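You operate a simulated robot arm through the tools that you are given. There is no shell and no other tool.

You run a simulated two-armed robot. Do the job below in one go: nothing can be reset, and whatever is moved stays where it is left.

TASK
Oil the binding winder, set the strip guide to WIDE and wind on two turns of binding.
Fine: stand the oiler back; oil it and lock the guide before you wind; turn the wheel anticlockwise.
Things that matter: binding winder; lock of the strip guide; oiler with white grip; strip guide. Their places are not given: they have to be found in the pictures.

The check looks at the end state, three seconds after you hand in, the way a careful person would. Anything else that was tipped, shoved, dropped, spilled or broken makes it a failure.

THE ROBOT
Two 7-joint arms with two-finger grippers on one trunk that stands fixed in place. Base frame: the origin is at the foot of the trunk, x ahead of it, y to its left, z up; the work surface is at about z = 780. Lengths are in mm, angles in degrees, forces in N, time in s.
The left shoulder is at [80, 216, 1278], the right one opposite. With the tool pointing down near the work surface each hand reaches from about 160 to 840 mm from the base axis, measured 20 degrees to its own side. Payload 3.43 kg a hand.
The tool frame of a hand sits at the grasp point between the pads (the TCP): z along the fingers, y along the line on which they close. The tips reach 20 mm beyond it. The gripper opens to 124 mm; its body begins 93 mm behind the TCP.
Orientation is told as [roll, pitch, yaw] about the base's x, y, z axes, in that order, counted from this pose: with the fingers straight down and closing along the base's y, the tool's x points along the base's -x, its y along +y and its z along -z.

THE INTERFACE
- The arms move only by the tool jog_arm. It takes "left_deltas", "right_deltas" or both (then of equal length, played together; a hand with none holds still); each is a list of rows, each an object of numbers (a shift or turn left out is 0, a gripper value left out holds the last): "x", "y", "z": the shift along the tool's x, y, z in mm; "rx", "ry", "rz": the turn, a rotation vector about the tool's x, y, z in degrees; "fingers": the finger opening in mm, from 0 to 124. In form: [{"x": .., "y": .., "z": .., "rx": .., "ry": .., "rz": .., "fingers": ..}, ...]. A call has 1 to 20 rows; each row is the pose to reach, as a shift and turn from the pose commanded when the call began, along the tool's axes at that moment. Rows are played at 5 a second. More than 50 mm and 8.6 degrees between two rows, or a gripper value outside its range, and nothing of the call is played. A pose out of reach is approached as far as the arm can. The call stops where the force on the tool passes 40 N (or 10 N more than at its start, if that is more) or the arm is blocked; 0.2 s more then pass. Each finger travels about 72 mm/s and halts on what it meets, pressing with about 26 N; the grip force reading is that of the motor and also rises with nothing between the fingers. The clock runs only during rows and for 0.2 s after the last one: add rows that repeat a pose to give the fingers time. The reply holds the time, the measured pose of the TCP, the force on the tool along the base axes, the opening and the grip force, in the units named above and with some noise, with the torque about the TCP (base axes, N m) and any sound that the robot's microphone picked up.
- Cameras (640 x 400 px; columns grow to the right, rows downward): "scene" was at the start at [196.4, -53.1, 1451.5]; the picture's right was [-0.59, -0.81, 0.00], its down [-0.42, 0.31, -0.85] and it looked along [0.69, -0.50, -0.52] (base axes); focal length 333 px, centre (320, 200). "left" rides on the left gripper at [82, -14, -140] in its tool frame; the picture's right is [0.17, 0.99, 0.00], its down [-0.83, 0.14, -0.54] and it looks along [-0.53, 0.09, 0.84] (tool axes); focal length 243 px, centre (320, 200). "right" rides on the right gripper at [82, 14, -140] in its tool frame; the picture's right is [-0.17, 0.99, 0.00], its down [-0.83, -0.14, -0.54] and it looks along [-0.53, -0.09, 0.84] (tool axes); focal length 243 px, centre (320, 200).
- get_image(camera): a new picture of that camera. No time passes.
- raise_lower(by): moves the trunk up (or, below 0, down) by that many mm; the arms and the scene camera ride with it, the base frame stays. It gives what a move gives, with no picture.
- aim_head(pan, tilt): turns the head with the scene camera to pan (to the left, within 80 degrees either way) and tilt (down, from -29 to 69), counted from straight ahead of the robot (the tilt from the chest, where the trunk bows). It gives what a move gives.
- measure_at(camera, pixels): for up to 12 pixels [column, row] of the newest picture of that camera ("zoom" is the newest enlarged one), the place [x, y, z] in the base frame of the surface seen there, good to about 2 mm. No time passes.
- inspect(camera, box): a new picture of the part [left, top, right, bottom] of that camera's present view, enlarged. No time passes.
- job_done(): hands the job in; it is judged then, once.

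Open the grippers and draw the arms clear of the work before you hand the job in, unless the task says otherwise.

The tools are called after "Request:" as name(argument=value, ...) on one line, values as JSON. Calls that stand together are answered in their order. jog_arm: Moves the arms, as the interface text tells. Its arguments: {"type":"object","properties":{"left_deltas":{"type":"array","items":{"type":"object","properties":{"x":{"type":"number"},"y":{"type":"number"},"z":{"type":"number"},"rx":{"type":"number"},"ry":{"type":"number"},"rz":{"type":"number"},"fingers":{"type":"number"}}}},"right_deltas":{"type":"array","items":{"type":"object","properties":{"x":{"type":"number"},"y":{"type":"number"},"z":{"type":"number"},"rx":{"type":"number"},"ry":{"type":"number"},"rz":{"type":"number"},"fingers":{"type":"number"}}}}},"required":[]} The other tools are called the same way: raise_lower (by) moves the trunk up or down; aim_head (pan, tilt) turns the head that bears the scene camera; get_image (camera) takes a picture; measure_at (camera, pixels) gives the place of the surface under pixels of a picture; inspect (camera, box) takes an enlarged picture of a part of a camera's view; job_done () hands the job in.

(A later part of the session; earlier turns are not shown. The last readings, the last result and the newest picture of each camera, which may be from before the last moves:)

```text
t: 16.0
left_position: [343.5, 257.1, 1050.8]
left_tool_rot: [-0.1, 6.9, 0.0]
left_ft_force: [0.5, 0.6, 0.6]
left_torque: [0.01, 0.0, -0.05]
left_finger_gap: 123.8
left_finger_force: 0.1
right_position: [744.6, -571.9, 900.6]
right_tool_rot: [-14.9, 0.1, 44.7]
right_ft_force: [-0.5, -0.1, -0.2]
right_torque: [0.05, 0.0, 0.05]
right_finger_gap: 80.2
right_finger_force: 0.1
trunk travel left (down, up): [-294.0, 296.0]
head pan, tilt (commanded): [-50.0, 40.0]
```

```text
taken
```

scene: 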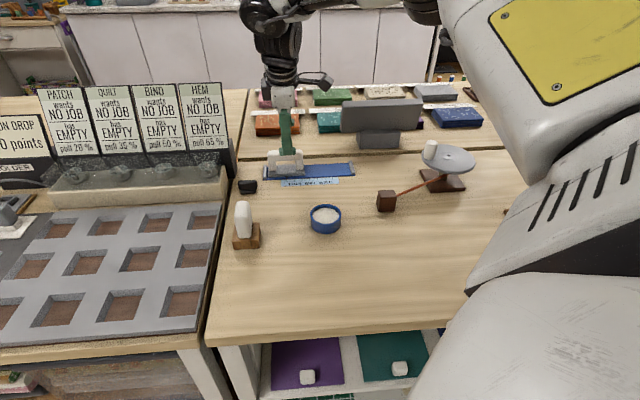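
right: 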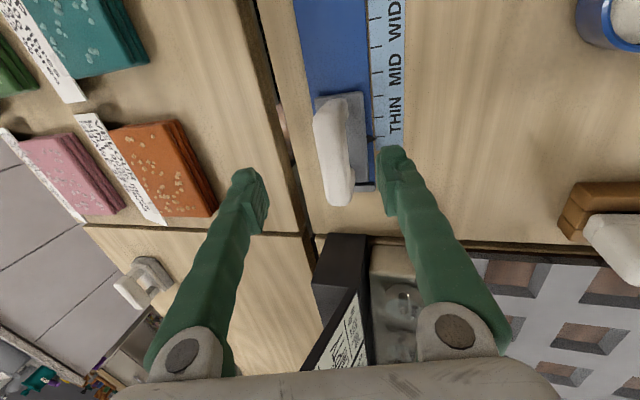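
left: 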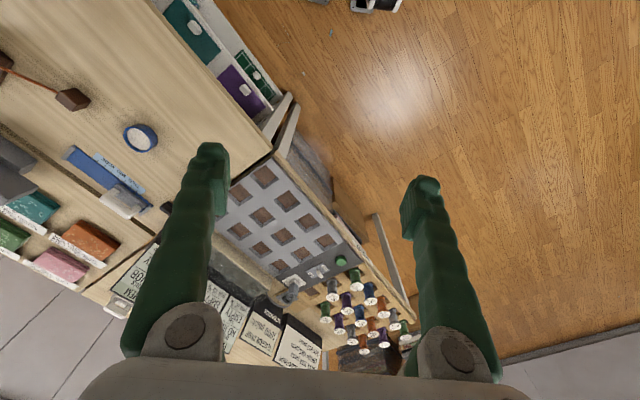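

The hand sits above the handle. I descend straight down 62 mm with the fingers at 80 mm.

Request:
jog_arm(right_deltas=[{"y": 5.4, "z": 20}, {"y": 10.7, "z": 40}, {"y": 16.1, "z": 59.9}, {"y": 16.1, "z": 59.9}])

Request:
inspect(camera="scene", box=[230, 110, 370, 210])

Request:
get_image(camera="right")

```text
t: 17.0
left_position: [345.3, 257.5, 1050.8]
left_tool_rot: [-0.1, 6.9, -0.1]
left_ft_force: [0.0, -0.2, 1.4]
left_torque: [0.02, -0.01, 0.0]
left_finger_gap: 124.1
left_finger_force: 0.2
right_position: [742.4, -569.3, 837.6]
right_tool_rot: [-15.0, 0.0, 44.7]
right_ft_force: [0.0, 0.4, -0.5]
right_torque: [-0.03, 0.0, 0.0]
right_finger_gap: 79.8
right_finger_force: 0.0
trunk travel left (down, up): [-294.0, 296.0]
head pan, tilt (commanded): [-50.0, 40.0]
```

```text
4.00 times, centred on (300, 160) of scene
```

zoom: 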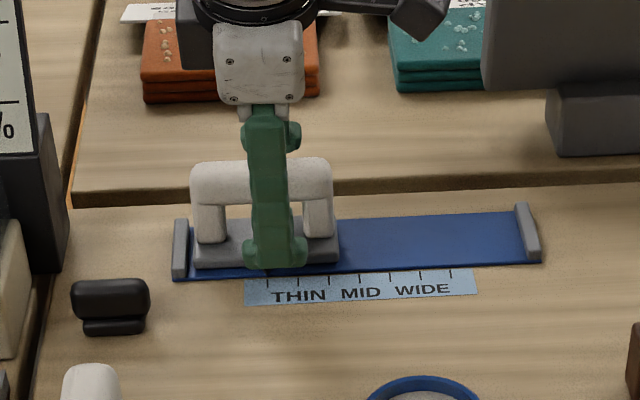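

```text
taken
```

right: 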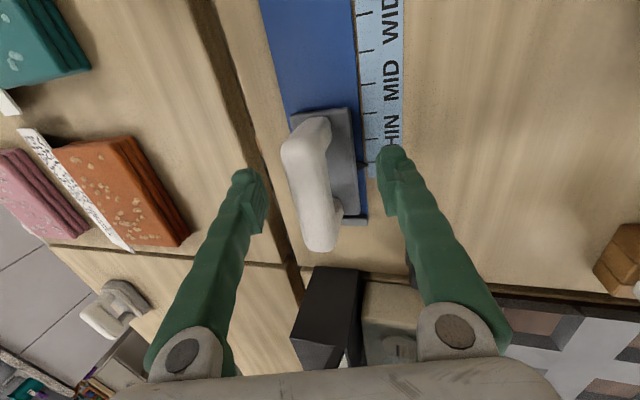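

The fingers straddle the handle bar. I shift 4 mm to centre on it and close the fingers.

Request:
jog_arm(right_deltas=[{"y": -4, "z": -1, "fingers": 80}, {"y": -4, "z": -1, "fingers": 50}, {"y": -4, "z": -1, "fingers": 20}, {"y": -4, "z": -1, "fingers": 10}, {"y": -4, "z": -1, "fingers": 10}, {"y": -4, "z": -1, "fingers": 10}])

Request:
inspect(camera="scene", box=[230, 110, 370, 210])

```text
t: 18.4
left_position: [345.0, 256.6, 1050.6]
left_tool_rot: [0.0, 7.0, 0.0]
left_ft_force: [-0.2, 0.6, 0.0]
left_torque: [0.0, -0.03, 0.01]
left_finger_gap: 123.9
left_finger_force: 0.0
right_position: [745.9, -572.8, 839.3]
right_tool_rot: [-15.0, 0.0, 44.6]
right_ft_force: [1.3, -1.7, 0.5]
right_torque: [0.37, 0.72, 0.53]
right_finger_gap: 26.7
right_finger_force: 45.6
trunk travel left (down, up): [-294.0, 296.0]
head pan, tilt (commanded): [-50.0, 40.0]
```

```text
4.00 times, centred on (300, 160) of scene
```

zoom: 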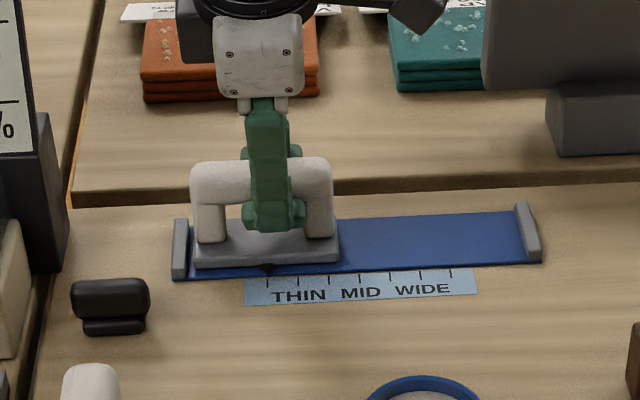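

Handle is gripped (gap 26.7). I slide 50 mm along the rail (tool +x) and check the forces.

Request:
jog_arm(right_deltas=[{"x": 8}, {"x": 18}, {"x": 28}, {"x": 38}, {"x": 50}, {"x": 50}])

Request:
inspect(camera="scene", box=[230, 110, 370, 210])

```text
t: 19.0
left_position: [347.5, 256.0, 1050.7]
left_tool_rot: [-0.1, 7.0, 0.0]
left_ft_force: [-0.3, -0.6, 0.5]
left_torque: [0.03, -0.06, -0.02]
left_finger_gap: 124.1
left_finger_force: 0.0
right_position: [745.9, -573.0, 839.6]
right_tool_rot: [-15.0, -1.2, 45.7]
right_ft_force: [18.7, 7.3, -10.0]
right_torque: [-0.33, 1.31, -0.56]
right_finger_gap: 26.5
right_finger_force: 44.4
trunk travel left (down, up): [-294.0, 296.0]
head pan, tilt (commanded): [-50.0, 40.0]
stopped in row 3 (right hand): the force on the tool passed its limit at 46 N (the readings are from after the stop); the commanded pose is now the measured one
```

```text
4.00 times, centred on (300, 160) of scene
```

zoom: 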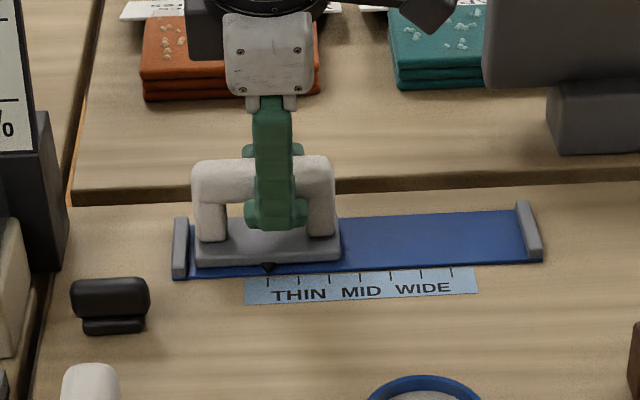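

The slider is blocked at 46 N with the pointer still on the first tick, so the guide is probably locked now. I release the handle and lift off to examine the lock.

Request:
jog_arm(right_deltas=[{"fingers": 40}, {"fingers": 80}, {"fingers": 80}, {"y": -5.4, "z": -20, "fingers": 80}, {"y": -13, "z": -48, "fingers": 80}, {"y": -21, "z": -77, "fingers": 80}, {"y": -21, "z": -77, "fingers": 80}])

Request:
inspect(camera="scene", box=[230, 110, 370, 210])

```text
t: 20.6
left_position: [345.2, 257.5, 1050.3]
left_tool_rot: [-0.1, 7.0, 0.0]
left_ft_force: [-0.9, 0.1, -0.5]
left_torque: [-0.01, -0.01, 0.0]
left_finger_gap: 124.1
left_finger_force: 0.2
right_position: [741.2, -576.9, 921.7]
right_tool_rot: [-15.0, -0.9, 45.5]
right_ft_force: [-0.8, -0.2, 0.8]
right_torque: [0.02, 0.01, 0.02]
right_finger_gap: 80.1
right_finger_force: 0.1
trunk travel left (down, up): [-294.0, 296.0]
head pan, tilt (commanded): [-50.0, 40.0]
```

```text
4.00 times, centred on (300, 160) of scene
```

zoom: 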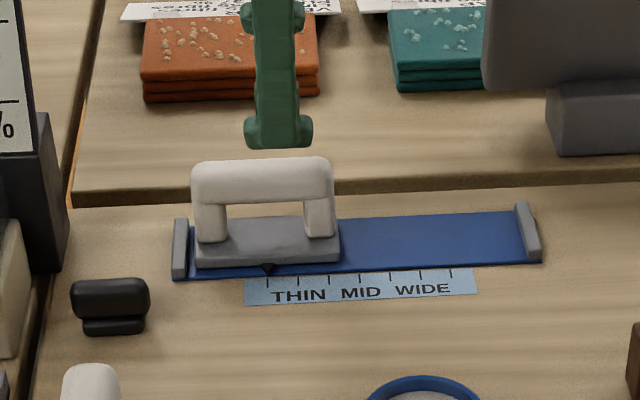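

I move the wrist camera close to the lock at about (765,-448,805) for a detailed look.

Request:
jog_arm(right_deltas=[{"x": -13, "y": 28, "z": 3, "rz": 0.5, "ry": 0.9}, {"x": -27, "y": 56, "z": 6, "rz": 1, "ry": 0.9}, {"x": -40, "y": 84, "z": 10, "rz": 1, "ry": 0.9}, {"x": -53.4, "y": 111.6, "z": 15.3, "rz": 1, "ry": 0.9}, {"x": -53.4, "y": 111.6, "z": 15.3, "rz": 1, "ry": 0.9}])

Request:
get_image(camera="right")

Request:
inspect(camera="right", box=[270, 140, 390, 230])

```text
t: 21.8
left_position: [345.1, 256.6, 1050.7]
left_tool_rot: [-0.2, 6.8, 0.0]
left_ft_force: [-0.2, -0.2, 0.3]
left_torque: [-0.02, -0.02, 0.02]
left_finger_gap: 124.0
left_finger_force: 0.3
right_position: [705.5, -464.1, 877.9]
right_tool_rot: [-15.0, -0.3, 44.1]
right_ft_force: [0.4, 0.0, 0.2]
right_torque: [-0.03, -0.01, -0.01]
right_finger_gap: 79.9
right_finger_force: 0.2
trunk travel left (down, up): [-294.0, 296.0]
head pan, tilt (commanded): [-50.0, 40.0]
```

```text
taken
```

right: 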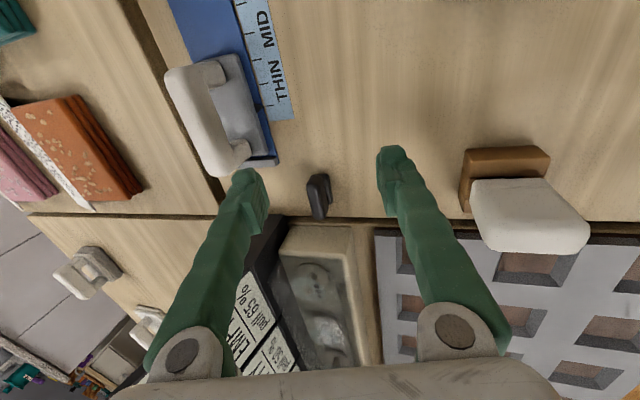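

```text
4.44 times, centred on (330, 185) of right
```

zoom: 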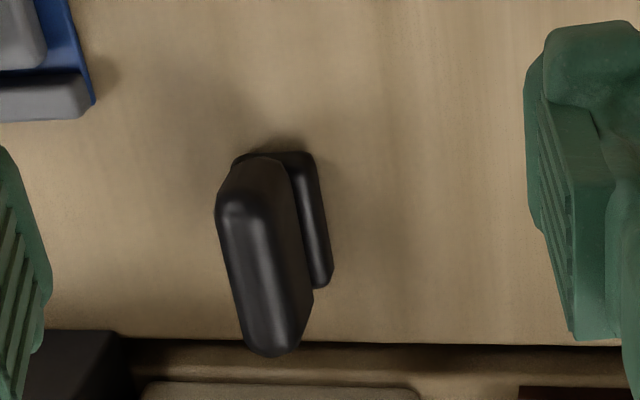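

I measure the bar's top and base edges in this closer zoom to see if the bar is offset or leaning.

Request:
measure_at(camera="zoom", pixels=[[235, 200], [250, 205], [245, 260], [265, 260], [265, 330], [285, 330], [285, 220], [300, 290], [300, 170], [315, 220], [325, 270], [240, 170]])

Request:
inspect(camera="right", box=[295, 160, 345, 225])

```text
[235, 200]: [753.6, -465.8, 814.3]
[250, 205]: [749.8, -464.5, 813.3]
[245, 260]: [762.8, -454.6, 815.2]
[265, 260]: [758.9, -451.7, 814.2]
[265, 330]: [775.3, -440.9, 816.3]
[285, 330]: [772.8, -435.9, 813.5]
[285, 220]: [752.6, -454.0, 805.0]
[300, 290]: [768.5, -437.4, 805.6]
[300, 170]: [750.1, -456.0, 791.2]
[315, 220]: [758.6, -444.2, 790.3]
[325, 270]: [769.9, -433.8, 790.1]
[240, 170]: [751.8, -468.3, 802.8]
```

```text
6.15 times, centred on (320, 192) of right
```

zoom: 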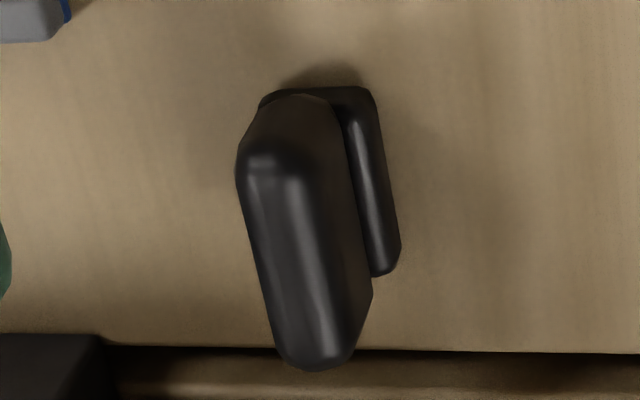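

The bar is upright and centred on its base: centre about (765,-453), z 795–816, length ~45 along the rail direction. I check clearance to the nearby sign box before going in.

Request:
get_image(camera="scene")

Request:
measure_at(camera="scene", pixels=[[220, 90], [226, 145], [232, 150], [228, 172], [205, 145], [222, 180], [200, 190], [240, 165], [215, 130], [180, 130]])

```text
taken
```

scene: 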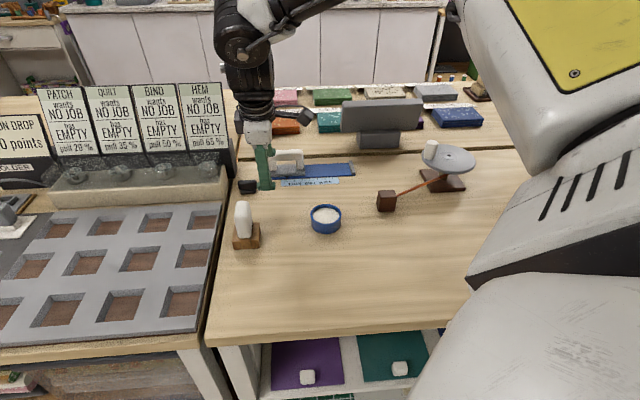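

```text
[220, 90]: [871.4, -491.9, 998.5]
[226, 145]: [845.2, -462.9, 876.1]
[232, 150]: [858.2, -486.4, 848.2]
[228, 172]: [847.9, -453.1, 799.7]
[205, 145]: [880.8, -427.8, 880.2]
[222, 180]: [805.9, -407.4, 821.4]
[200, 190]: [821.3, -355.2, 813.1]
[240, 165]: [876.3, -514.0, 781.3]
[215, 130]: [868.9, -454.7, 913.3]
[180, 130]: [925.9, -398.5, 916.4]
```

Sign box begins ~48 mm beyond the lock; a clockwise twist of the hand keeps clear of it. I straighten the hand and go above the lock at height 870.

Request:
jog_arm(right_deltas=[{"x": -17, "y": -10, "z": 5, "rx": -5, "fingers": 60}, {"x": -34, "y": -20, "z": 10, "rx": -10, "fingers": 60}, {"x": -50.7, "y": -30, "z": 16.2, "rx": -15, "fingers": 60}, {"x": -50.7, "y": -30, "z": 16.2, "rx": -15, "fingers": 60}])

Request:
get_image(camera="right")

```text
t: 22.8
left_position: [346.5, 255.1, 1050.4]
left_tool_rot: [0.0, 7.1, 0.0]
left_ft_force: [0.0, -0.6, 0.0]
left_torque: [0.02, 0.03, -0.01]
left_finger_gap: 124.1
left_finger_force: 0.0
right_position: [719.9, -458.3, 863.8]
right_tool_rot: [-0.1, -0.5, 44.3]
right_ft_force: [0.8, -0.8, -0.7]
right_torque: [0.06, 0.01, 0.01]
right_finger_gap: 60.0
right_finger_force: 0.0
right hand out of reach, approached as far as the arm can: row 3, 4
trunk travel left (down, up): [-294.0, 296.0]
head pan, tilt (commanded): [-50.0, 40.0]
```

```text
taken
```

right: 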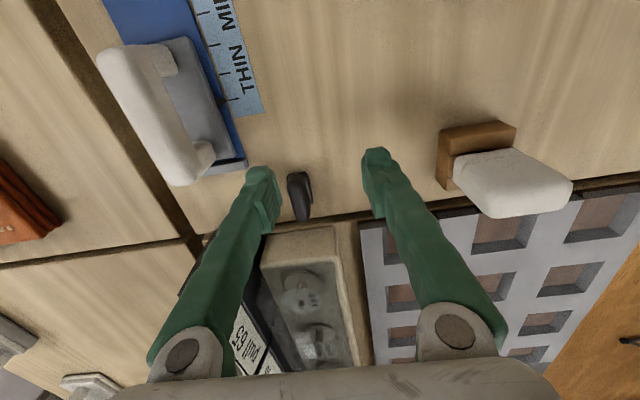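

Vertical pose over the lock is out of reach ((719.9,-458.3,863.8) reached). I tilt 12° about the bar axis again and then move over the lock.

Request:
jog_arm(right_deltas=[{"rx": 6}, {"rx": 12}, {"rx": 12}])

```text
t: 23.6
left_position: [345.6, 256.5, 1051.1]
left_tool_rot: [0.0, 6.8, 0.0]
left_ft_force: [-0.2, -0.2, 0.0]
left_torque: [0.0, -0.03, 0.02]
left_finger_gap: 123.9
left_finger_force: 0.1
right_position: [719.6, -458.0, 865.5]
right_tool_rot: [-12.1, -0.3, 44.2]
right_ft_force: [-0.3, -0.6, -0.9]
right_torque: [0.0, 0.0, 0.02]
right_finger_gap: 60.1
right_finger_force: 0.0
trunk travel left (down, up): [-294.0, 296.0]
head pan, tilt (commanded): [-50.0, 40.0]
```

I shift over the lock at height 850.

Request:
jog_arm(right_deltas=[{"x": -18, "y": -12, "z": 10}, {"x": -36.3, "y": -24, "z": 20.9}, {"x": -36.3, "y": -24, "z": 20.9}])

Request:
get_image(camera="right")

Request:
inspect(camera="scene", box=[190, 90, 330, 210])

```text
t: 24.4
left_position: [343.9, 258.8, 1050.3]
left_tool_rot: [-0.2, 7.0, 0.1]
left_ft_force: [-0.2, 0.3, 0.1]
left_torque: [-0.02, -0.02, -0.01]
left_finger_gap: 123.7
left_finger_force: 0.0
right_position: [757.7, -451.2, 850.5]
right_tool_rot: [-12.3, -0.5, 44.3]
right_ft_force: [0.0, 0.5, -0.1]
right_torque: [0.0, -0.01, 0.06]
right_finger_gap: 60.2
right_finger_force: 0.1
right hand out of reach, approached as far as the arm can: row 2, 3
trunk travel left (down, up): [-294.0, 296.0]
head pan, tilt (commanded): [-50.0, 40.0]
```

```text
taken
```

right: 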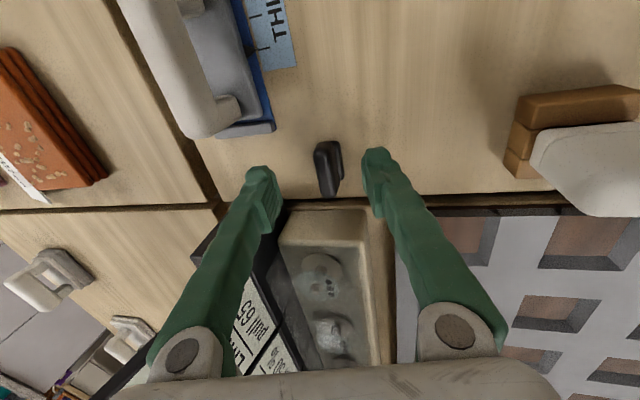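

```text
3.33 times, centred on (260, 150) of scene
```

zoom: 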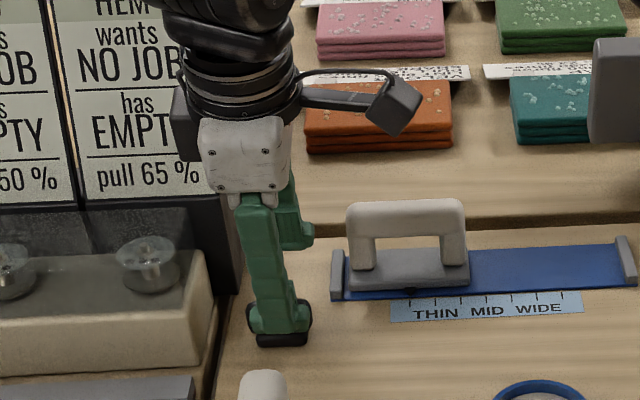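

The hand stops 7 mm short at 12° lean. Lowering the trunk further should extend the reach near the table; I check what is below the left hand first.

Request:
get_image(camera="left")

Request:
measure_at(camera="left", pixels=[[320, 200], [200, 150], [430, 150], [320, 100], [320, 300], [100, 200], [540, 200], [320, 20]])

```text
taken
```

left: 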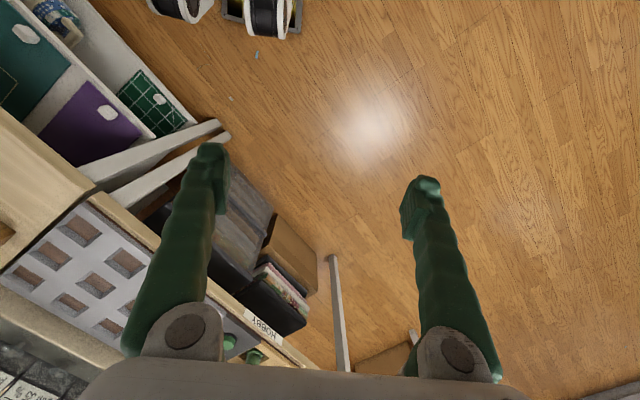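

```text
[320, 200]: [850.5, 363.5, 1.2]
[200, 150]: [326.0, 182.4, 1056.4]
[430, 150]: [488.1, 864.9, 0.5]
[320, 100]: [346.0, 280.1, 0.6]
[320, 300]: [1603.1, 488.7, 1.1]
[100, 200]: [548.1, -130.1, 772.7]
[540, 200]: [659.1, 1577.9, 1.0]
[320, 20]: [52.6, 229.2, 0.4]
```

Left hand hangs over open floor, so lowering is safe. I raise the right hand ~100 mm (slightly toward the robot), then lower the trunk by 90.

Request:
jog_arm(right_deltas=[{"y": 0, "z": -40}, {"y": 0, "z": -75}, {"y": 5, "z": -105}, {"y": 5, "z": -105}])

Request:
raise_lower(by=-90)

```text
t: 25.4
left_position: [344.4, 257.3, 1049.8]
left_tool_rot: [-0.1, 6.9, 0.0]
left_ft_force: [-1.2, 0.7, 0.0]
left_torque: [0.04, 0.01, 0.0]
left_finger_gap: 124.2
left_finger_force: 0.1
right_position: [735.7, -436.3, 950.2]
right_tool_rot: [-12.1, -0.5, 44.3]
right_ft_force: [-0.4, 0.5, 0.0]
right_torque: [-0.01, 0.01, 0.01]
right_finger_gap: 60.0
right_finger_force: 0.0
right hand out of reach, approached as far as the arm can: row 3, 4
trunk travel left (down, up): [-294.0, 296.0]
head pan, tilt (commanded): [-50.0, 40.0]
```

```text
t: 26.7
left_position: [356.4, 256.5, 943.2]
left_tool_rot: [-0.2, 10.4, -0.1]
left_ft_force: [0.0, 0.2, 0.1]
left_torque: [0.01, 0.0, -0.02]
left_finger_gap: 124.1
left_finger_force: 0.1
right_position: [732.7, -435.2, 861.6]
right_tool_rot: [-12.0, -0.4, 44.2]
right_ft_force: [-0.5, 0.3, -0.3]
right_torque: [0.03, 0.01, -0.02]
right_finger_gap: 59.9
right_finger_force: 0.1
trunk travel left (down, up): [-204.0, 386.0]
head pan, tilt (commanded): [-50.0, 40.0]
```

I now try again to move over the lock at height 835.

Request:
jog_arm(right_deltas=[{"x": -5.5, "y": -14.4, "z": 16.6}, {"x": -11, "y": -28.7, "z": 33.3}, {"x": -11, "y": -28.7, "z": 33.3}])

Request:
get_image(camera="right")

Request:
get_image(camera="scene")

```text
t: 27.5
left_position: [357.8, 255.9, 942.0]
left_tool_rot: [-0.2, 10.5, 0.1]
left_ft_force: [0.9, 0.9, -0.8]
left_torque: [0.0, -0.01, 0.03]
left_finger_gap: 124.0
left_finger_force: 0.2
right_position: [766.1, -452.6, 835.2]
right_tool_rot: [-12.0, -0.3, 44.2]
right_ft_force: [0.6, 0.2, -0.6]
right_torque: [0.01, -0.01, 0.02]
right_finger_gap: 59.9
right_finger_force: 0.0
trunk travel left (down, up): [-204.0, 386.0]
head pan, tilt (commanded): [-50.0, 40.0]
```

```text
taken
```

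right: 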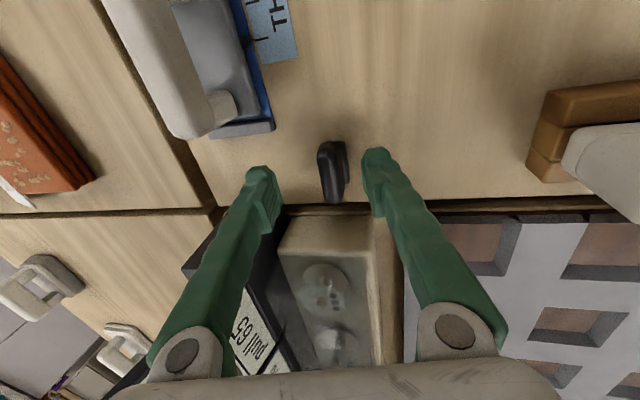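

```text
taken
```

scene: 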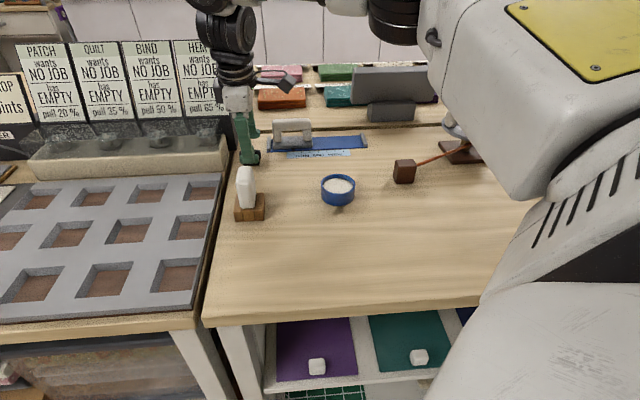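

The hand is now above the lock at (766,-453,835). I verify that the arm's upper link is well above the winder in the scene view.

Request:
measure_at(camera="scene", pixels=[[525, 195], [480, 150], [450, 60], [550, 190], [600, 180], [500, 110], [405, 20], [460, 130]])

Request:
inspect(camera="right", box=[230, 110, 410, 230])

```text
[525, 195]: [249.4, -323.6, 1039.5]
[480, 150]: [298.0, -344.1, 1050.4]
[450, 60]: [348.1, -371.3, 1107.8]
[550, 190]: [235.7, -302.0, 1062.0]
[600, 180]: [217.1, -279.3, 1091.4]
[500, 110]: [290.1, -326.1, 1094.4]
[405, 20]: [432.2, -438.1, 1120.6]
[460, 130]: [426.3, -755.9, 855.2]
```

```text
3.33 times, centred on (320, 170) of right
```

zoom: 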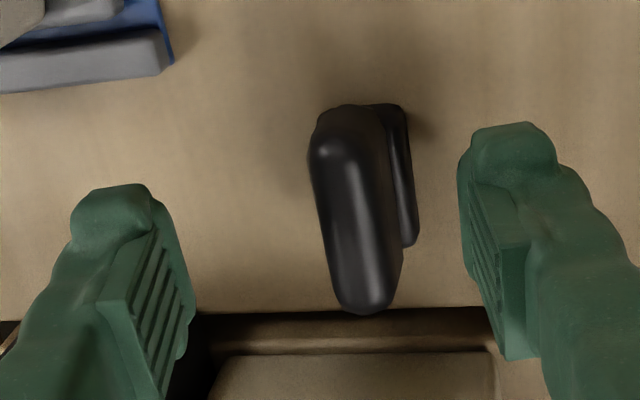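

The bar lies between the fingers. I descend 18 mm and close on the bar.

Request:
jog_arm(right_deltas=[{"y": 1.9, "z": 9, "fingers": 60}, {"y": 3.7, "z": 17.6, "fingers": 60}, {"y": 3.7, "z": 17.6, "fingers": 40}, {"y": 3.7, "z": 17.6, "fingers": 25}, {"y": 3.7, "z": 17.6, "fingers": 12}, {"y": 3.7, "z": 17.6, "fingers": 8}, {"y": 3.7, "z": 17.6, "fingers": 8}])

Request:
inspect(camera="right", box=[230, 110, 410, 230])

```text
t: 29.1
left_position: [356.2, 257.2, 940.8]
left_tool_rot: [-0.3, 10.5, 0.0]
left_ft_force: [0.7, -0.6, 0.2]
left_torque: [0.0, -0.02, -0.03]
left_finger_gap: 124.1
left_finger_force: 0.1
right_position: [765.0, -450.1, 815.5]
right_tool_rot: [-11.9, -0.2, 44.4]
right_ft_force: [-14.4, 13.8, -7.3]
right_torque: [0.13, 0.2, 0.06]
right_finger_gap: 20.6
right_finger_force: 10.7
trunk travel left (down, up): [-204.0, 386.0]
head pan, tilt (commanded): [-50.0, 40.0]
```

```text
3.33 times, centred on (320, 170) of right
```

zoom: 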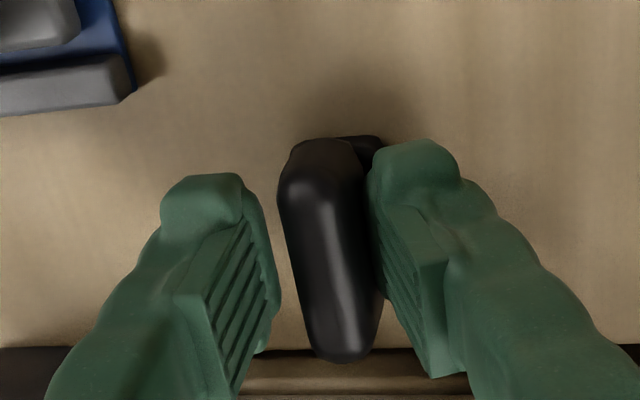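

The near finger touched first. I shift 4 mm away to centre on the bar and complete the closing.

Request:
jog_arm(right_deltas=[{"y": -2.5, "fingers": 8}, {"y": -4, "fingers": 8}, {"y": -4, "fingers": 8}, {"y": -4, "fingers": 8}])

Request:
inspect(camera="right", box=[230, 110, 410, 230])

```text
t: 30.1
left_position: [355.7, 257.0, 942.3]
left_tool_rot: [-0.4, 10.5, 0.0]
left_ft_force: [0.2, 1.2, 0.5]
left_torque: [-0.02, 0.03, -0.04]
left_finger_gap: 123.9
left_finger_force: 0.1
right_position: [767.7, -453.6, 816.7]
right_tool_rot: [-11.9, -0.3, 44.4]
right_ft_force: [-23.1, 18.1, -8.9]
right_torque: [0.07, 0.42, 0.18]
right_finger_gap: 25.7
right_finger_force: 15.4
trunk travel left (down, up): [-204.0, 386.0]
head pan, tilt (commanded): [-50.0, 40.0]
```

```text
3.33 times, centred on (320, 170) of right
```

zoom: 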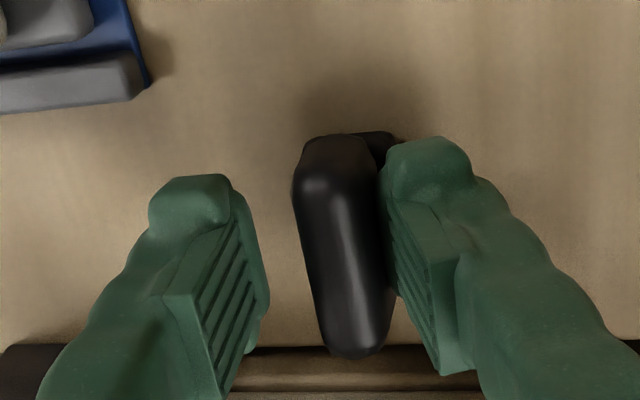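

I moved the wrong way: the bar lies nearer the right-hand (near-side) finger. I move the hand +y by 8 mm to centre on it.

Request:
jog_arm(right_deltas=[{"y": 4, "fingers": 12}, {"y": 8, "fingers": 8}, {"y": 8, "fingers": 8}, {"y": 8, "fingers": 8}])

Request:
inspect(camera="right", box=[230, 110, 410, 230])

```text
t: 31.1
left_position: [356.3, 256.6, 941.8]
left_tool_rot: [-0.2, 10.5, 0.0]
left_ft_force: [-0.7, 0.6, 0.1]
left_torque: [-0.01, 0.0, -0.01]
left_finger_gap: 124.1
left_finger_force: 0.1
right_position: [764.7, -448.8, 817.0]
right_tool_rot: [-12.2, -0.5, 44.2]
right_ft_force: [-1.1, 3.8, 1.6]
right_torque: [0.26, 0.1, 0.44]
right_finger_gap: 15.9
right_finger_force: 45.4
trunk travel left (down, up): [-204.0, 386.0]
head pan, tilt (commanded): [-50.0, 40.0]
```

```text
3.33 times, centred on (320, 170) of right
```

zoom: 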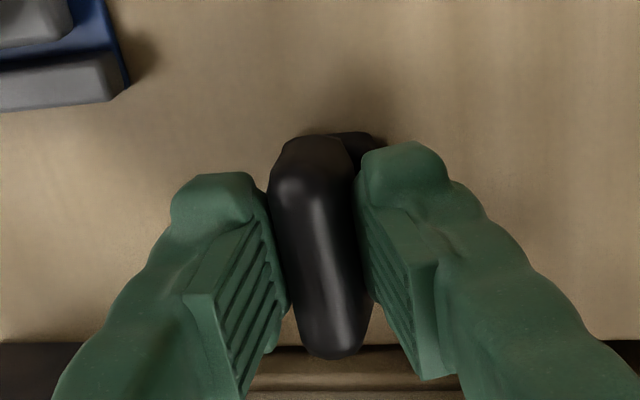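

The bar is gripped (gap 15.9, net force small). I try a small clockwise twist of 8° and watch the torque.

Request:
jog_arm(right_deltas=[{"rz": 3}, {"rz": 6}, {"rz": 8}, {"rz": 8}])

Request:
inspect(camera="right", box=[230, 110, 410, 230])

```text
t: 32.1
left_position: [357.1, 255.5, 942.4]
left_tool_rot: [-0.3, 10.5, 0.0]
left_ft_force: [-0.1, -0.5, 0.6]
left_torque: [0.0, -0.01, 0.01]
left_finger_gap: 123.8
left_finger_force: 0.0
right_position: [763.0, -450.1, 816.0]
right_tool_rot: [-12.0, -1.9, 36.4]
right_ft_force: [1.6, 0.1, 8.5]
right_torque: [-0.29, 0.57, 1.17]
right_finger_gap: 18.5
right_finger_force: 45.5
trunk travel left (down, up): [-204.0, 386.0]
head pan, tilt (commanded): [-50.0, 40.0]
```

```text
3.33 times, centred on (320, 170) of right
```

zoom: 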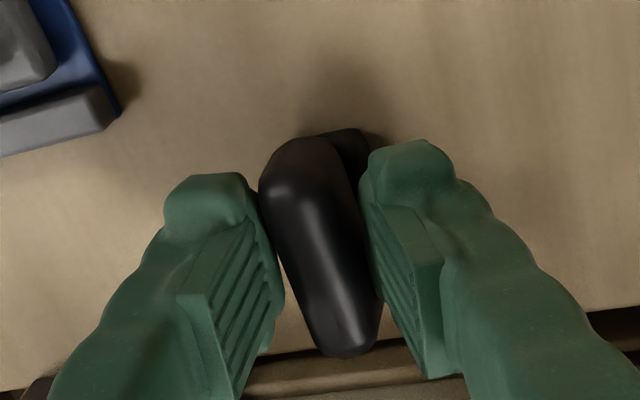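

Torque rose to 1.2 N·m and the gap opened, so the bar did not follow clockwise. I try the other way (net 8° anticlockwise).

Request:
jog_arm(right_deltas=[{"rz": -4}, {"rz": -8}, {"rz": -12}, {"rz": -16}, {"rz": -16}])

Request:
inspect(camera="right", box=[230, 110, 410, 230])

```text
t: 33.3
left_position: [356.6, 255.4, 942.7]
left_tool_rot: [-0.3, 10.5, 0.0]
left_ft_force: [0.5, -0.5, -0.5]
left_torque: [0.02, -0.01, -0.03]
left_finger_gap: 124.0
left_finger_force: 0.1
right_position: [763.0, -449.8, 815.6]
right_tool_rot: [-11.9, 1.3, 52.1]
right_ft_force: [4.9, -0.5, 8.2]
right_torque: [0.87, -0.45, 0.0]
right_finger_gap: 15.5
right_finger_force: 44.8
trunk travel left (down, up): [-204.0, 386.0]
head pan, tilt (commanded): [-50.0, 40.0]
```

```text
3.33 times, centred on (320, 170) of right
```

zoom: 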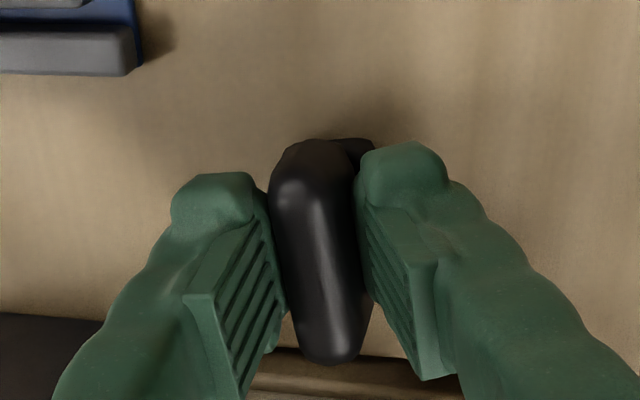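

Anticlockwise the bar follows freely (torque ≈0, gap 15.5). I continue anticlockwise 20° more while watching the torque.

Request:
jog_arm(right_deltas=[{"rz": -5}, {"rz": -10}, {"rz": -15}, {"rz": -20}, {"rz": -20}])

Request:
get_image(camera="right")

Request:
inspect(camera="scene", box=[170, 60, 310, 200])

```text
t: 34.5
left_position: [357.9, 254.7, 941.0]
left_tool_rot: [-0.3, 10.6, 0.0]
left_ft_force: [0.3, 0.5, 0.1]
left_torque: [-0.02, 0.0, -0.03]
left_finger_gap: 123.8
left_finger_force: 0.0
right_position: [764.2, -450.2, 815.3]
right_tool_rot: [-10.8, 5.3, 71.9]
right_ft_force: [14.6, -7.0, 3.4]
right_torque: [0.84, -0.19, -0.01]
right_finger_gap: 15.7
right_finger_force: 44.9
trunk travel left (down, up): [-204.0, 386.0]
head pan, tilt (commanded): [-50.0, 40.0]
```

```text
taken
```

right: 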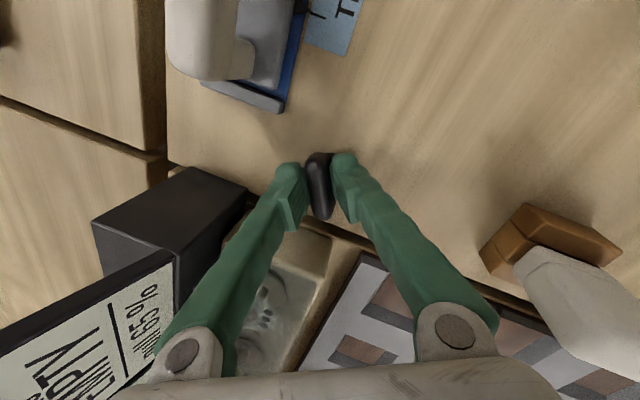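

```text
2.86 times, centred on (240, 130) of scene
```

zoom: 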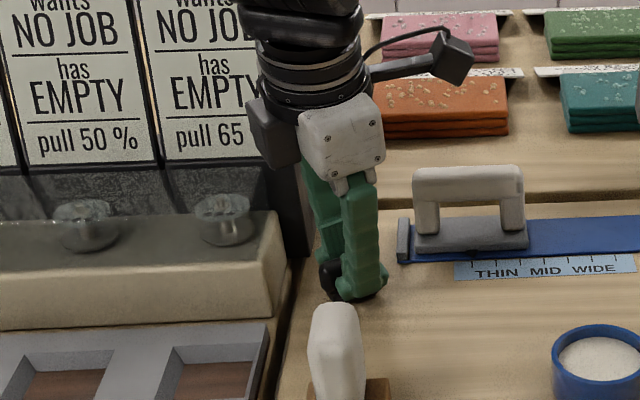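

The bar has followed 27° with no torque. The sign box limits more turning in this grip, so I release, rise, and turn the hand back by 90° to re-grip the bar by its ends.

Request:
jog_arm(right_deltas=[{"fingers": 30}, {"fingers": 64}, {"z": -20, "fingers": 80}, {"z": -45, "fingers": 80}, {"z": -60, "fingers": 80}, {"z": -60, "rz": 8, "fingers": 80}, {"z": -60, "rz": 16, "fingers": 80}, {"z": -60, "rz": 24, "fingers": 80}, {"z": -60, "rz": 32, "fingers": 80}, {"z": -60, "rz": 40, "fingers": 80}, {"z": -60, "rz": 48, "fingers": 80}, {"z": -60, "rz": 56, "fingers": 80}, {"z": -60, "rz": 64, "fingers": 80}, {"z": -60, "rz": 72, "fingers": 80}, {"z": -60, "rz": 80, "fingers": 80}, {"z": -60, "rz": 88, "fingers": 80}, {"z": -60, "rz": 90, "fingers": 80}, {"z": -60, "rz": 90, "fingers": 80}])

Request:
get_image(camera="right")

Request:
inspect(camera="scene", box=[170, 60, 310, 200])

```text
t: 38.3
left_position: [355.6, 255.4, 942.3]
left_tool_rot: [-0.2, 10.4, 0.0]
left_ft_force: [-0.1, 0.2, -0.4]
left_torque: [0.01, 0.0, -0.02]
left_finger_gap: 124.2
left_finger_force: 0.0
right_position: [753.3, -440.9, 872.7]
right_tool_rot: [-5.2, -11.0, -17.2]
right_ft_force: [0.6, -0.3, -0.7]
right_torque: [-0.04, -0.03, 0.0]
right_finger_gap: 79.8
right_finger_force: 0.0
trunk travel left (down, up): [-204.0, 386.0]
head pan, tilt (commanded): [-50.0, 40.0]
```

```text
taken
```

right: 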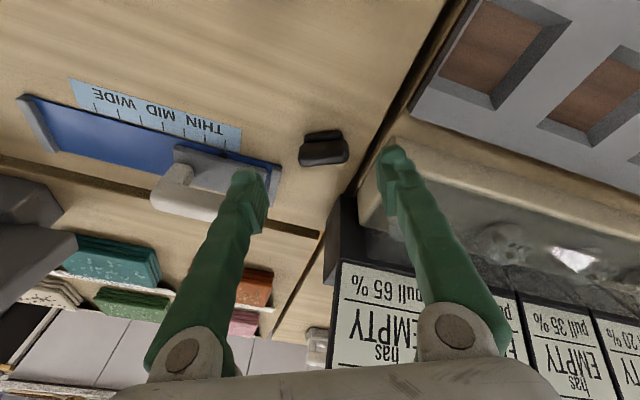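

```text
2.86 times, centred on (240, 130) of scene
```

zoom: 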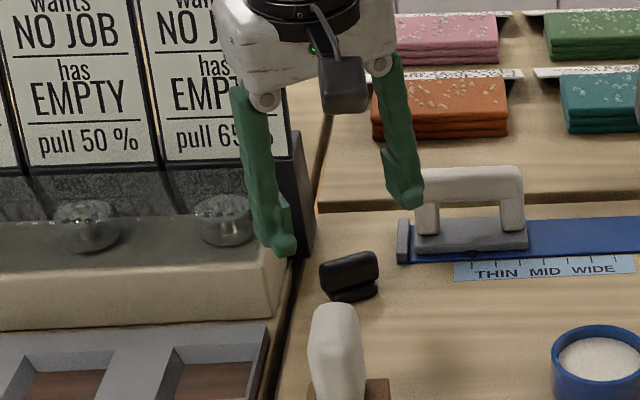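

In the new pictures both the bar and its lower part seem turned. I zoom closely to see whether the base turned too.

Request:
inspect(camera="right", box=[285, 115, 365, 180])

Request:
measure_at(camera="zoom", pixels=[[190, 150], [180, 220], [330, 150], [440, 200], [300, 240], [250, 130], [400, 150], [230, 180], [420, 240], [170, 250], [450, 260], [300, 280]])

Request:
inspect(camera="scene", box=[232, 135, 272, 175])

```text
6.15 times, centred on (325, 148) of right
```

zoom: 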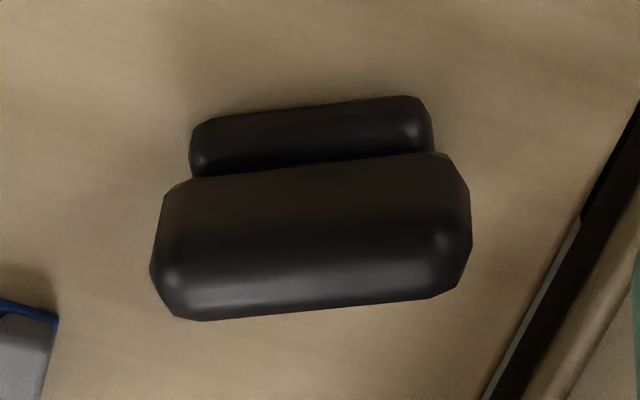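

```text
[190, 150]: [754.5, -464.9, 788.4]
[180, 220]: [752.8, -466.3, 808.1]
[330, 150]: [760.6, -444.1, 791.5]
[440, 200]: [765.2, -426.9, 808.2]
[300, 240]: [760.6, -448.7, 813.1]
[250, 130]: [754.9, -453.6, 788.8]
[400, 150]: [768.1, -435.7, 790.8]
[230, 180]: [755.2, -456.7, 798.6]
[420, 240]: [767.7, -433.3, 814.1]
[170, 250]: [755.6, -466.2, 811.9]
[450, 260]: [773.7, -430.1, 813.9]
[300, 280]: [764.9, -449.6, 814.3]
```

```text
10.00 times, centred on (252, 155) of scene
```

zoom: 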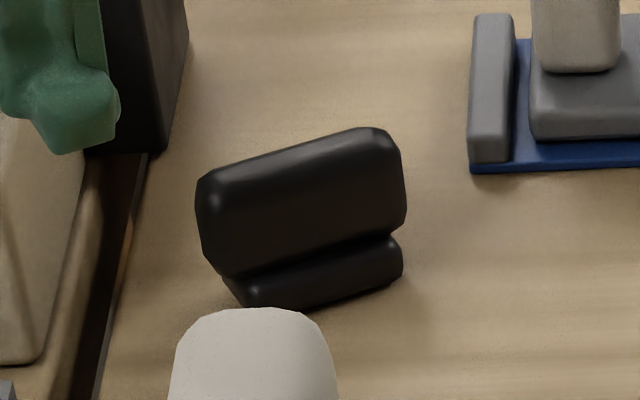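

The whole piece turned about its own pivot (clockwise it was firmly stopped), so it is a hinged lock. Before descending to grip its ends I check the clearance of the left finger to the cream housing.

Request:
inspect(camera="scene", box=[190, 110, 290, 190])

Request:
measure_at(camera="zoom", pixels=[[245, 240], [240, 275], [230, 320], [252, 250], [255, 300], [150, 255], [270, 210], [275, 180], [225, 225], [260, 270], [285, 235], [200, 300]])

Request:
measure_at(camera="right", pixels=[[400, 140], [380, 165], [420, 110], [360, 205], [370, 180], [410, 145], [440, 60], [385, 110], [430, 170], [350, 240], [340, 200], [350, 170]])

```text
5.00 times, centred on (240, 150) of scene
```

zoom: 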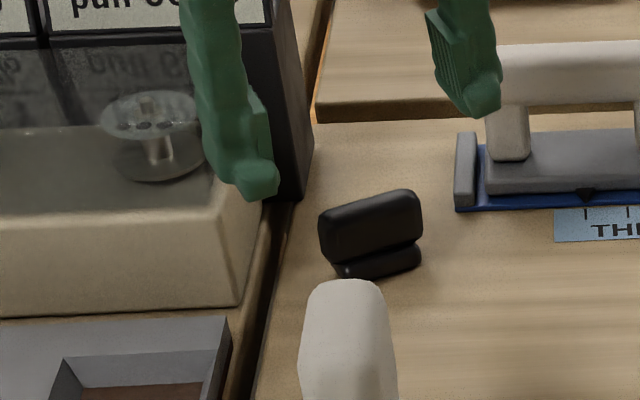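

```text
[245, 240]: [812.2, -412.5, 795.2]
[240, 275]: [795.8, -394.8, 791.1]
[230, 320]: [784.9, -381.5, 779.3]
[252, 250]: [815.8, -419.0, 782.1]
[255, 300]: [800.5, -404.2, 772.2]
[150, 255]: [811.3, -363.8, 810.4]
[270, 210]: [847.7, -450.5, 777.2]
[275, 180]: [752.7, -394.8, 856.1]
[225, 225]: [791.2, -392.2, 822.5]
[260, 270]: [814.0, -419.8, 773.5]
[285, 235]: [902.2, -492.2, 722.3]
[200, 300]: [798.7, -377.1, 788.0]
```

```text
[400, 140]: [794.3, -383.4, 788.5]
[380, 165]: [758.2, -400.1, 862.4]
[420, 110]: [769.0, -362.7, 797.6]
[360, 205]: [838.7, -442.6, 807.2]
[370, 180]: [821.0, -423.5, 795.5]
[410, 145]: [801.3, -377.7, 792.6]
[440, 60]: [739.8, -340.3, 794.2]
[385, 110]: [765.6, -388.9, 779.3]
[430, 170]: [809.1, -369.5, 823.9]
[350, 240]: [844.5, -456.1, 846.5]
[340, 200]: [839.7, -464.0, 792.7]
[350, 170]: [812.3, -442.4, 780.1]
```

The housing face is at s≈290, so I narrow the fingers to 62 mm to stay clear, remove the small roll and descend onto the bar's ends.

Request:
jog_arm(right_deltas=[{"fingers": 62, "rx": -2.5}, {"fingers": 62, "rx": -5}, {"fingers": 62, "rx": -5, "z": 20, "y": 0.5}, {"fingers": 62, "rx": -5, "z": 40, "y": 1, "x": -0.5}, {"fingers": 62, "rx": -5, "z": 56, "y": 1, "x": -1}, {"fingers": 62, "rx": -5, "z": 56, "y": 1, "x": -1}])

Request:
get_image(camera="right")

Request:
inspect(camera="scene", box=[190, 110, 290, 190])

```text
t: 39.7
left_position: [356.7, 255.5, 942.5]
left_tool_rot: [-0.2, 10.5, 0.0]
left_ft_force: [0.2, -0.5, -0.4]
left_torque: [-0.03, -0.02, 0.04]
left_finger_gap: 124.3
left_finger_force: 0.0
right_position: [765.8, -447.1, 818.8]
right_tool_rot: [-0.4, -10.8, -17.2]
right_ft_force: [0.3, 0.1, 0.2]
right_torque: [0.02, 0.0, -0.04]
right_finger_gap: 62.0
right_finger_force: 0.0
trunk travel left (down, up): [-204.0, 386.0]
head pan, tilt (commanded): [-50.0, 40.0]
```

```text
taken
```

right: 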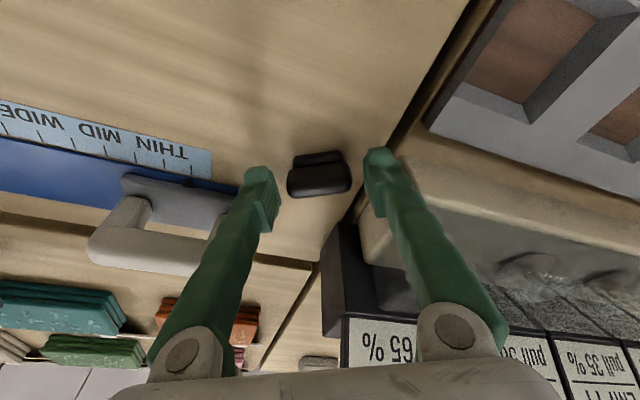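

```text
5.00 times, centred on (240, 150) of scene
```

zoom: 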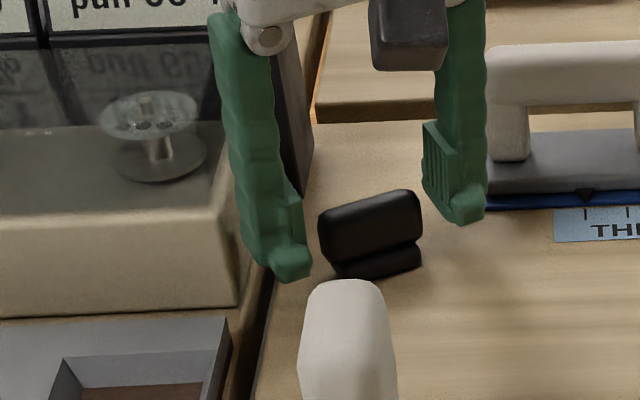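

The fingers flank the bar's ends. I close on them.

Request:
jog_arm(right_deltas=[{"fingers": 52}, {"fingers": 44}, {"fingers": 36}, {"fingers": 36}, {"fingers": 36}])

Request:
inspect(camera="right", box=[230, 110, 410, 230])

```text
t: 40.9
left_position: [356.9, 255.2, 942.5]
left_tool_rot: [-0.2, 10.5, 0.0]
left_ft_force: [0.8, -0.4, 0.5]
left_torque: [-0.02, -0.01, -0.02]
left_finger_gap: 123.9
left_finger_force: 0.1
right_position: [765.5, -447.9, 818.7]
right_tool_rot: [-0.4, -10.7, -17.3]
right_ft_force: [0.5, -4.1, -0.8]
right_torque: [-0.05, -0.11, 0.0]
right_finger_gap: 47.1
right_finger_force: 45.2
trunk travel left (down, up): [-204.0, 386.0]
head pan, tilt (commanded): [-50.0, 40.0]
```

```text
3.33 times, centred on (320, 170) of right
```

zoom: 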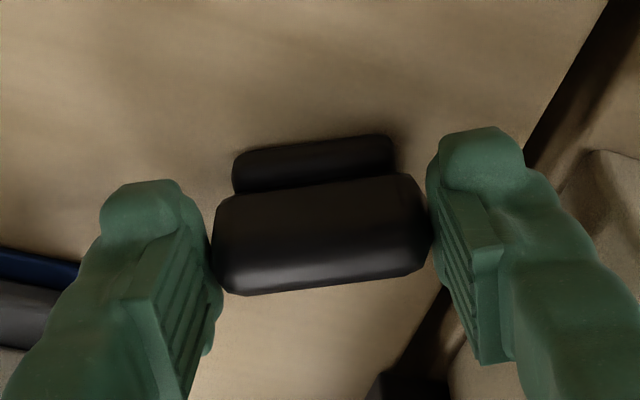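

The ends are gripped (gap 47.1). I turn anticlockwise 36°.

Request:
jog_arm(right_deltas=[{"rz": -6}, {"rz": -12}, {"rz": -18}, {"rz": -24}, {"rz": -30}, {"rz": -36}, {"rz": -36}])

Request:
get_image(camera="right")

```text
t: 42.5
left_position: [356.8, 256.7, 942.0]
left_tool_rot: [-0.2, 10.4, -0.1]
left_ft_force: [0.3, 0.0, 0.1]
left_torque: [0.02, 0.0, 0.05]
left_finger_gap: 123.8
left_finger_force: 0.0
right_position: [764.1, -447.7, 819.2]
right_tool_rot: [-6.8, -8.4, 19.3]
right_ft_force: [1.1, 0.0, -2.0]
right_torque: [0.62, -0.33, 0.06]
right_finger_gap: 47.3
right_finger_force: 44.8
trunk travel left (down, up): [-204.0, 386.0]
head pan, tilt (commanded): [-50.0, 40.0]
```

```text
taken
```

right: 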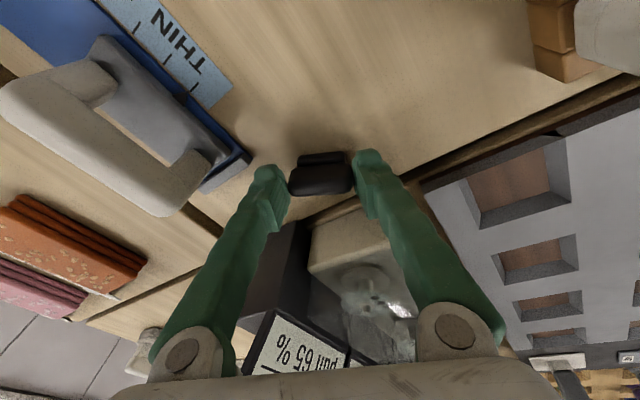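

The bar follows freely to about 65° of turn. I continue anticlockwise another 30° to find its stop.

Request:
jog_arm(right_deltas=[{"rz": -5}, {"rz": -10}, {"rz": -15}, {"rz": -20}, {"rz": -25}, {"rz": -30}, {"rz": -30}])

Request:
get_image(camera="right")

Request:
inspect(camera="scene", box=[190, 110, 290, 190])

```text
t: 44.1
left_position: [356.1, 256.1, 942.4]
left_tool_rot: [-0.3, 10.5, 0.0]
left_ft_force: [0.5, 0.0, -0.4]
left_torque: [0.0, 0.02, 0.01]
left_finger_gap: 123.9
left_finger_force: 0.1
right_position: [764.5, -448.7, 818.0]
right_tool_rot: [-10.1, -3.9, 49.0]
right_ft_force: [5.8, -7.1, 6.7]
right_torque: [0.28, 0.33, -1.08]
right_finger_gap: 48.4
right_finger_force: 44.8
trunk travel left (down, up): [-204.0, 386.0]
head pan, tilt (commanded): [-50.0, 40.0]
```

```text
taken
```

right: 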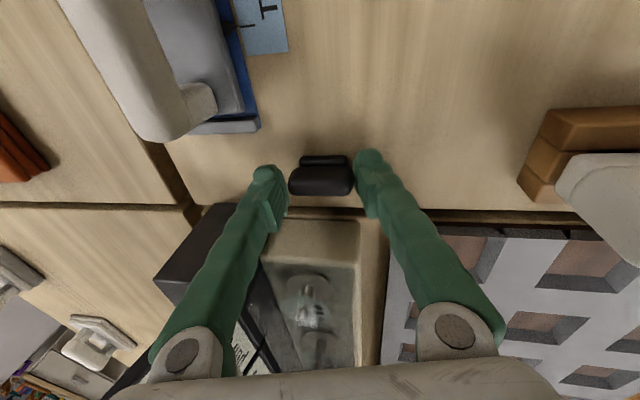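

```text
5.00 times, centred on (240, 150) of scene
```

zoom: 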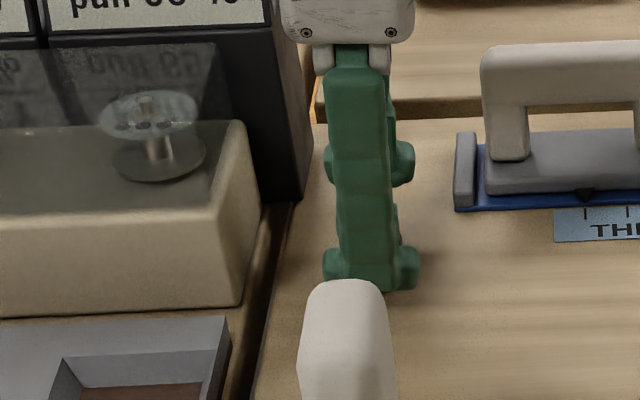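

Torque −1.08 N·m shows the 90° stop has been reached; the lock should now be open. I release and rise clear.

Request:
jog_arm(right_deltas=[{"rz": 1, "fingers": 56}, {"rz": 1, "fingers": 66}, {"rz": 1, "fingers": 66}, {"z": -30, "rz": 1, "fingers": 70}, {"z": -65, "rz": 4.5, "rx": 2.5, "ry": 2, "fingers": 80}, {"z": -90, "rz": 4.5, "rx": 5, "ry": 3.9, "fingers": 80}, {"z": -90, "rz": 4.5, "rx": 5, "ry": 3.9, "fingers": 80}])

Request:
inspect(camera="scene", box=[190, 110, 310, 200])

```text
t: 45.7
left_position: [357.2, 257.1, 942.9]
left_tool_rot: [-0.2, 10.5, 0.0]
left_ft_force: [0.2, -0.5, 0.2]
left_torque: [-0.02, -0.03, -0.01]
left_finger_gap: 124.1
left_finger_force: 0.0
right_position: [749.6, -443.0, 905.9]
right_tool_rot: [-14.8, -1.1, 43.8]
right_ft_force: [0.5, -0.1, -0.1]
right_torque: [0.01, 0.01, -0.01]
right_finger_gap: 80.0
right_finger_force: 0.2
trunk travel left (down, up): [-204.0, 386.0]
head pan, tilt (commanded): [-50.0, 40.0]
```

```text
4.44 times, centred on (250, 155) of scene
```

zoom: 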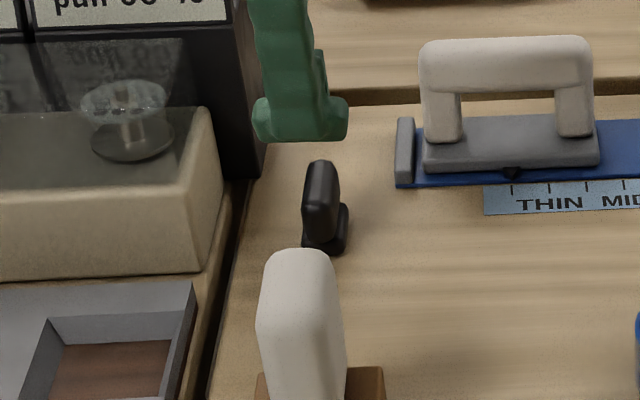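

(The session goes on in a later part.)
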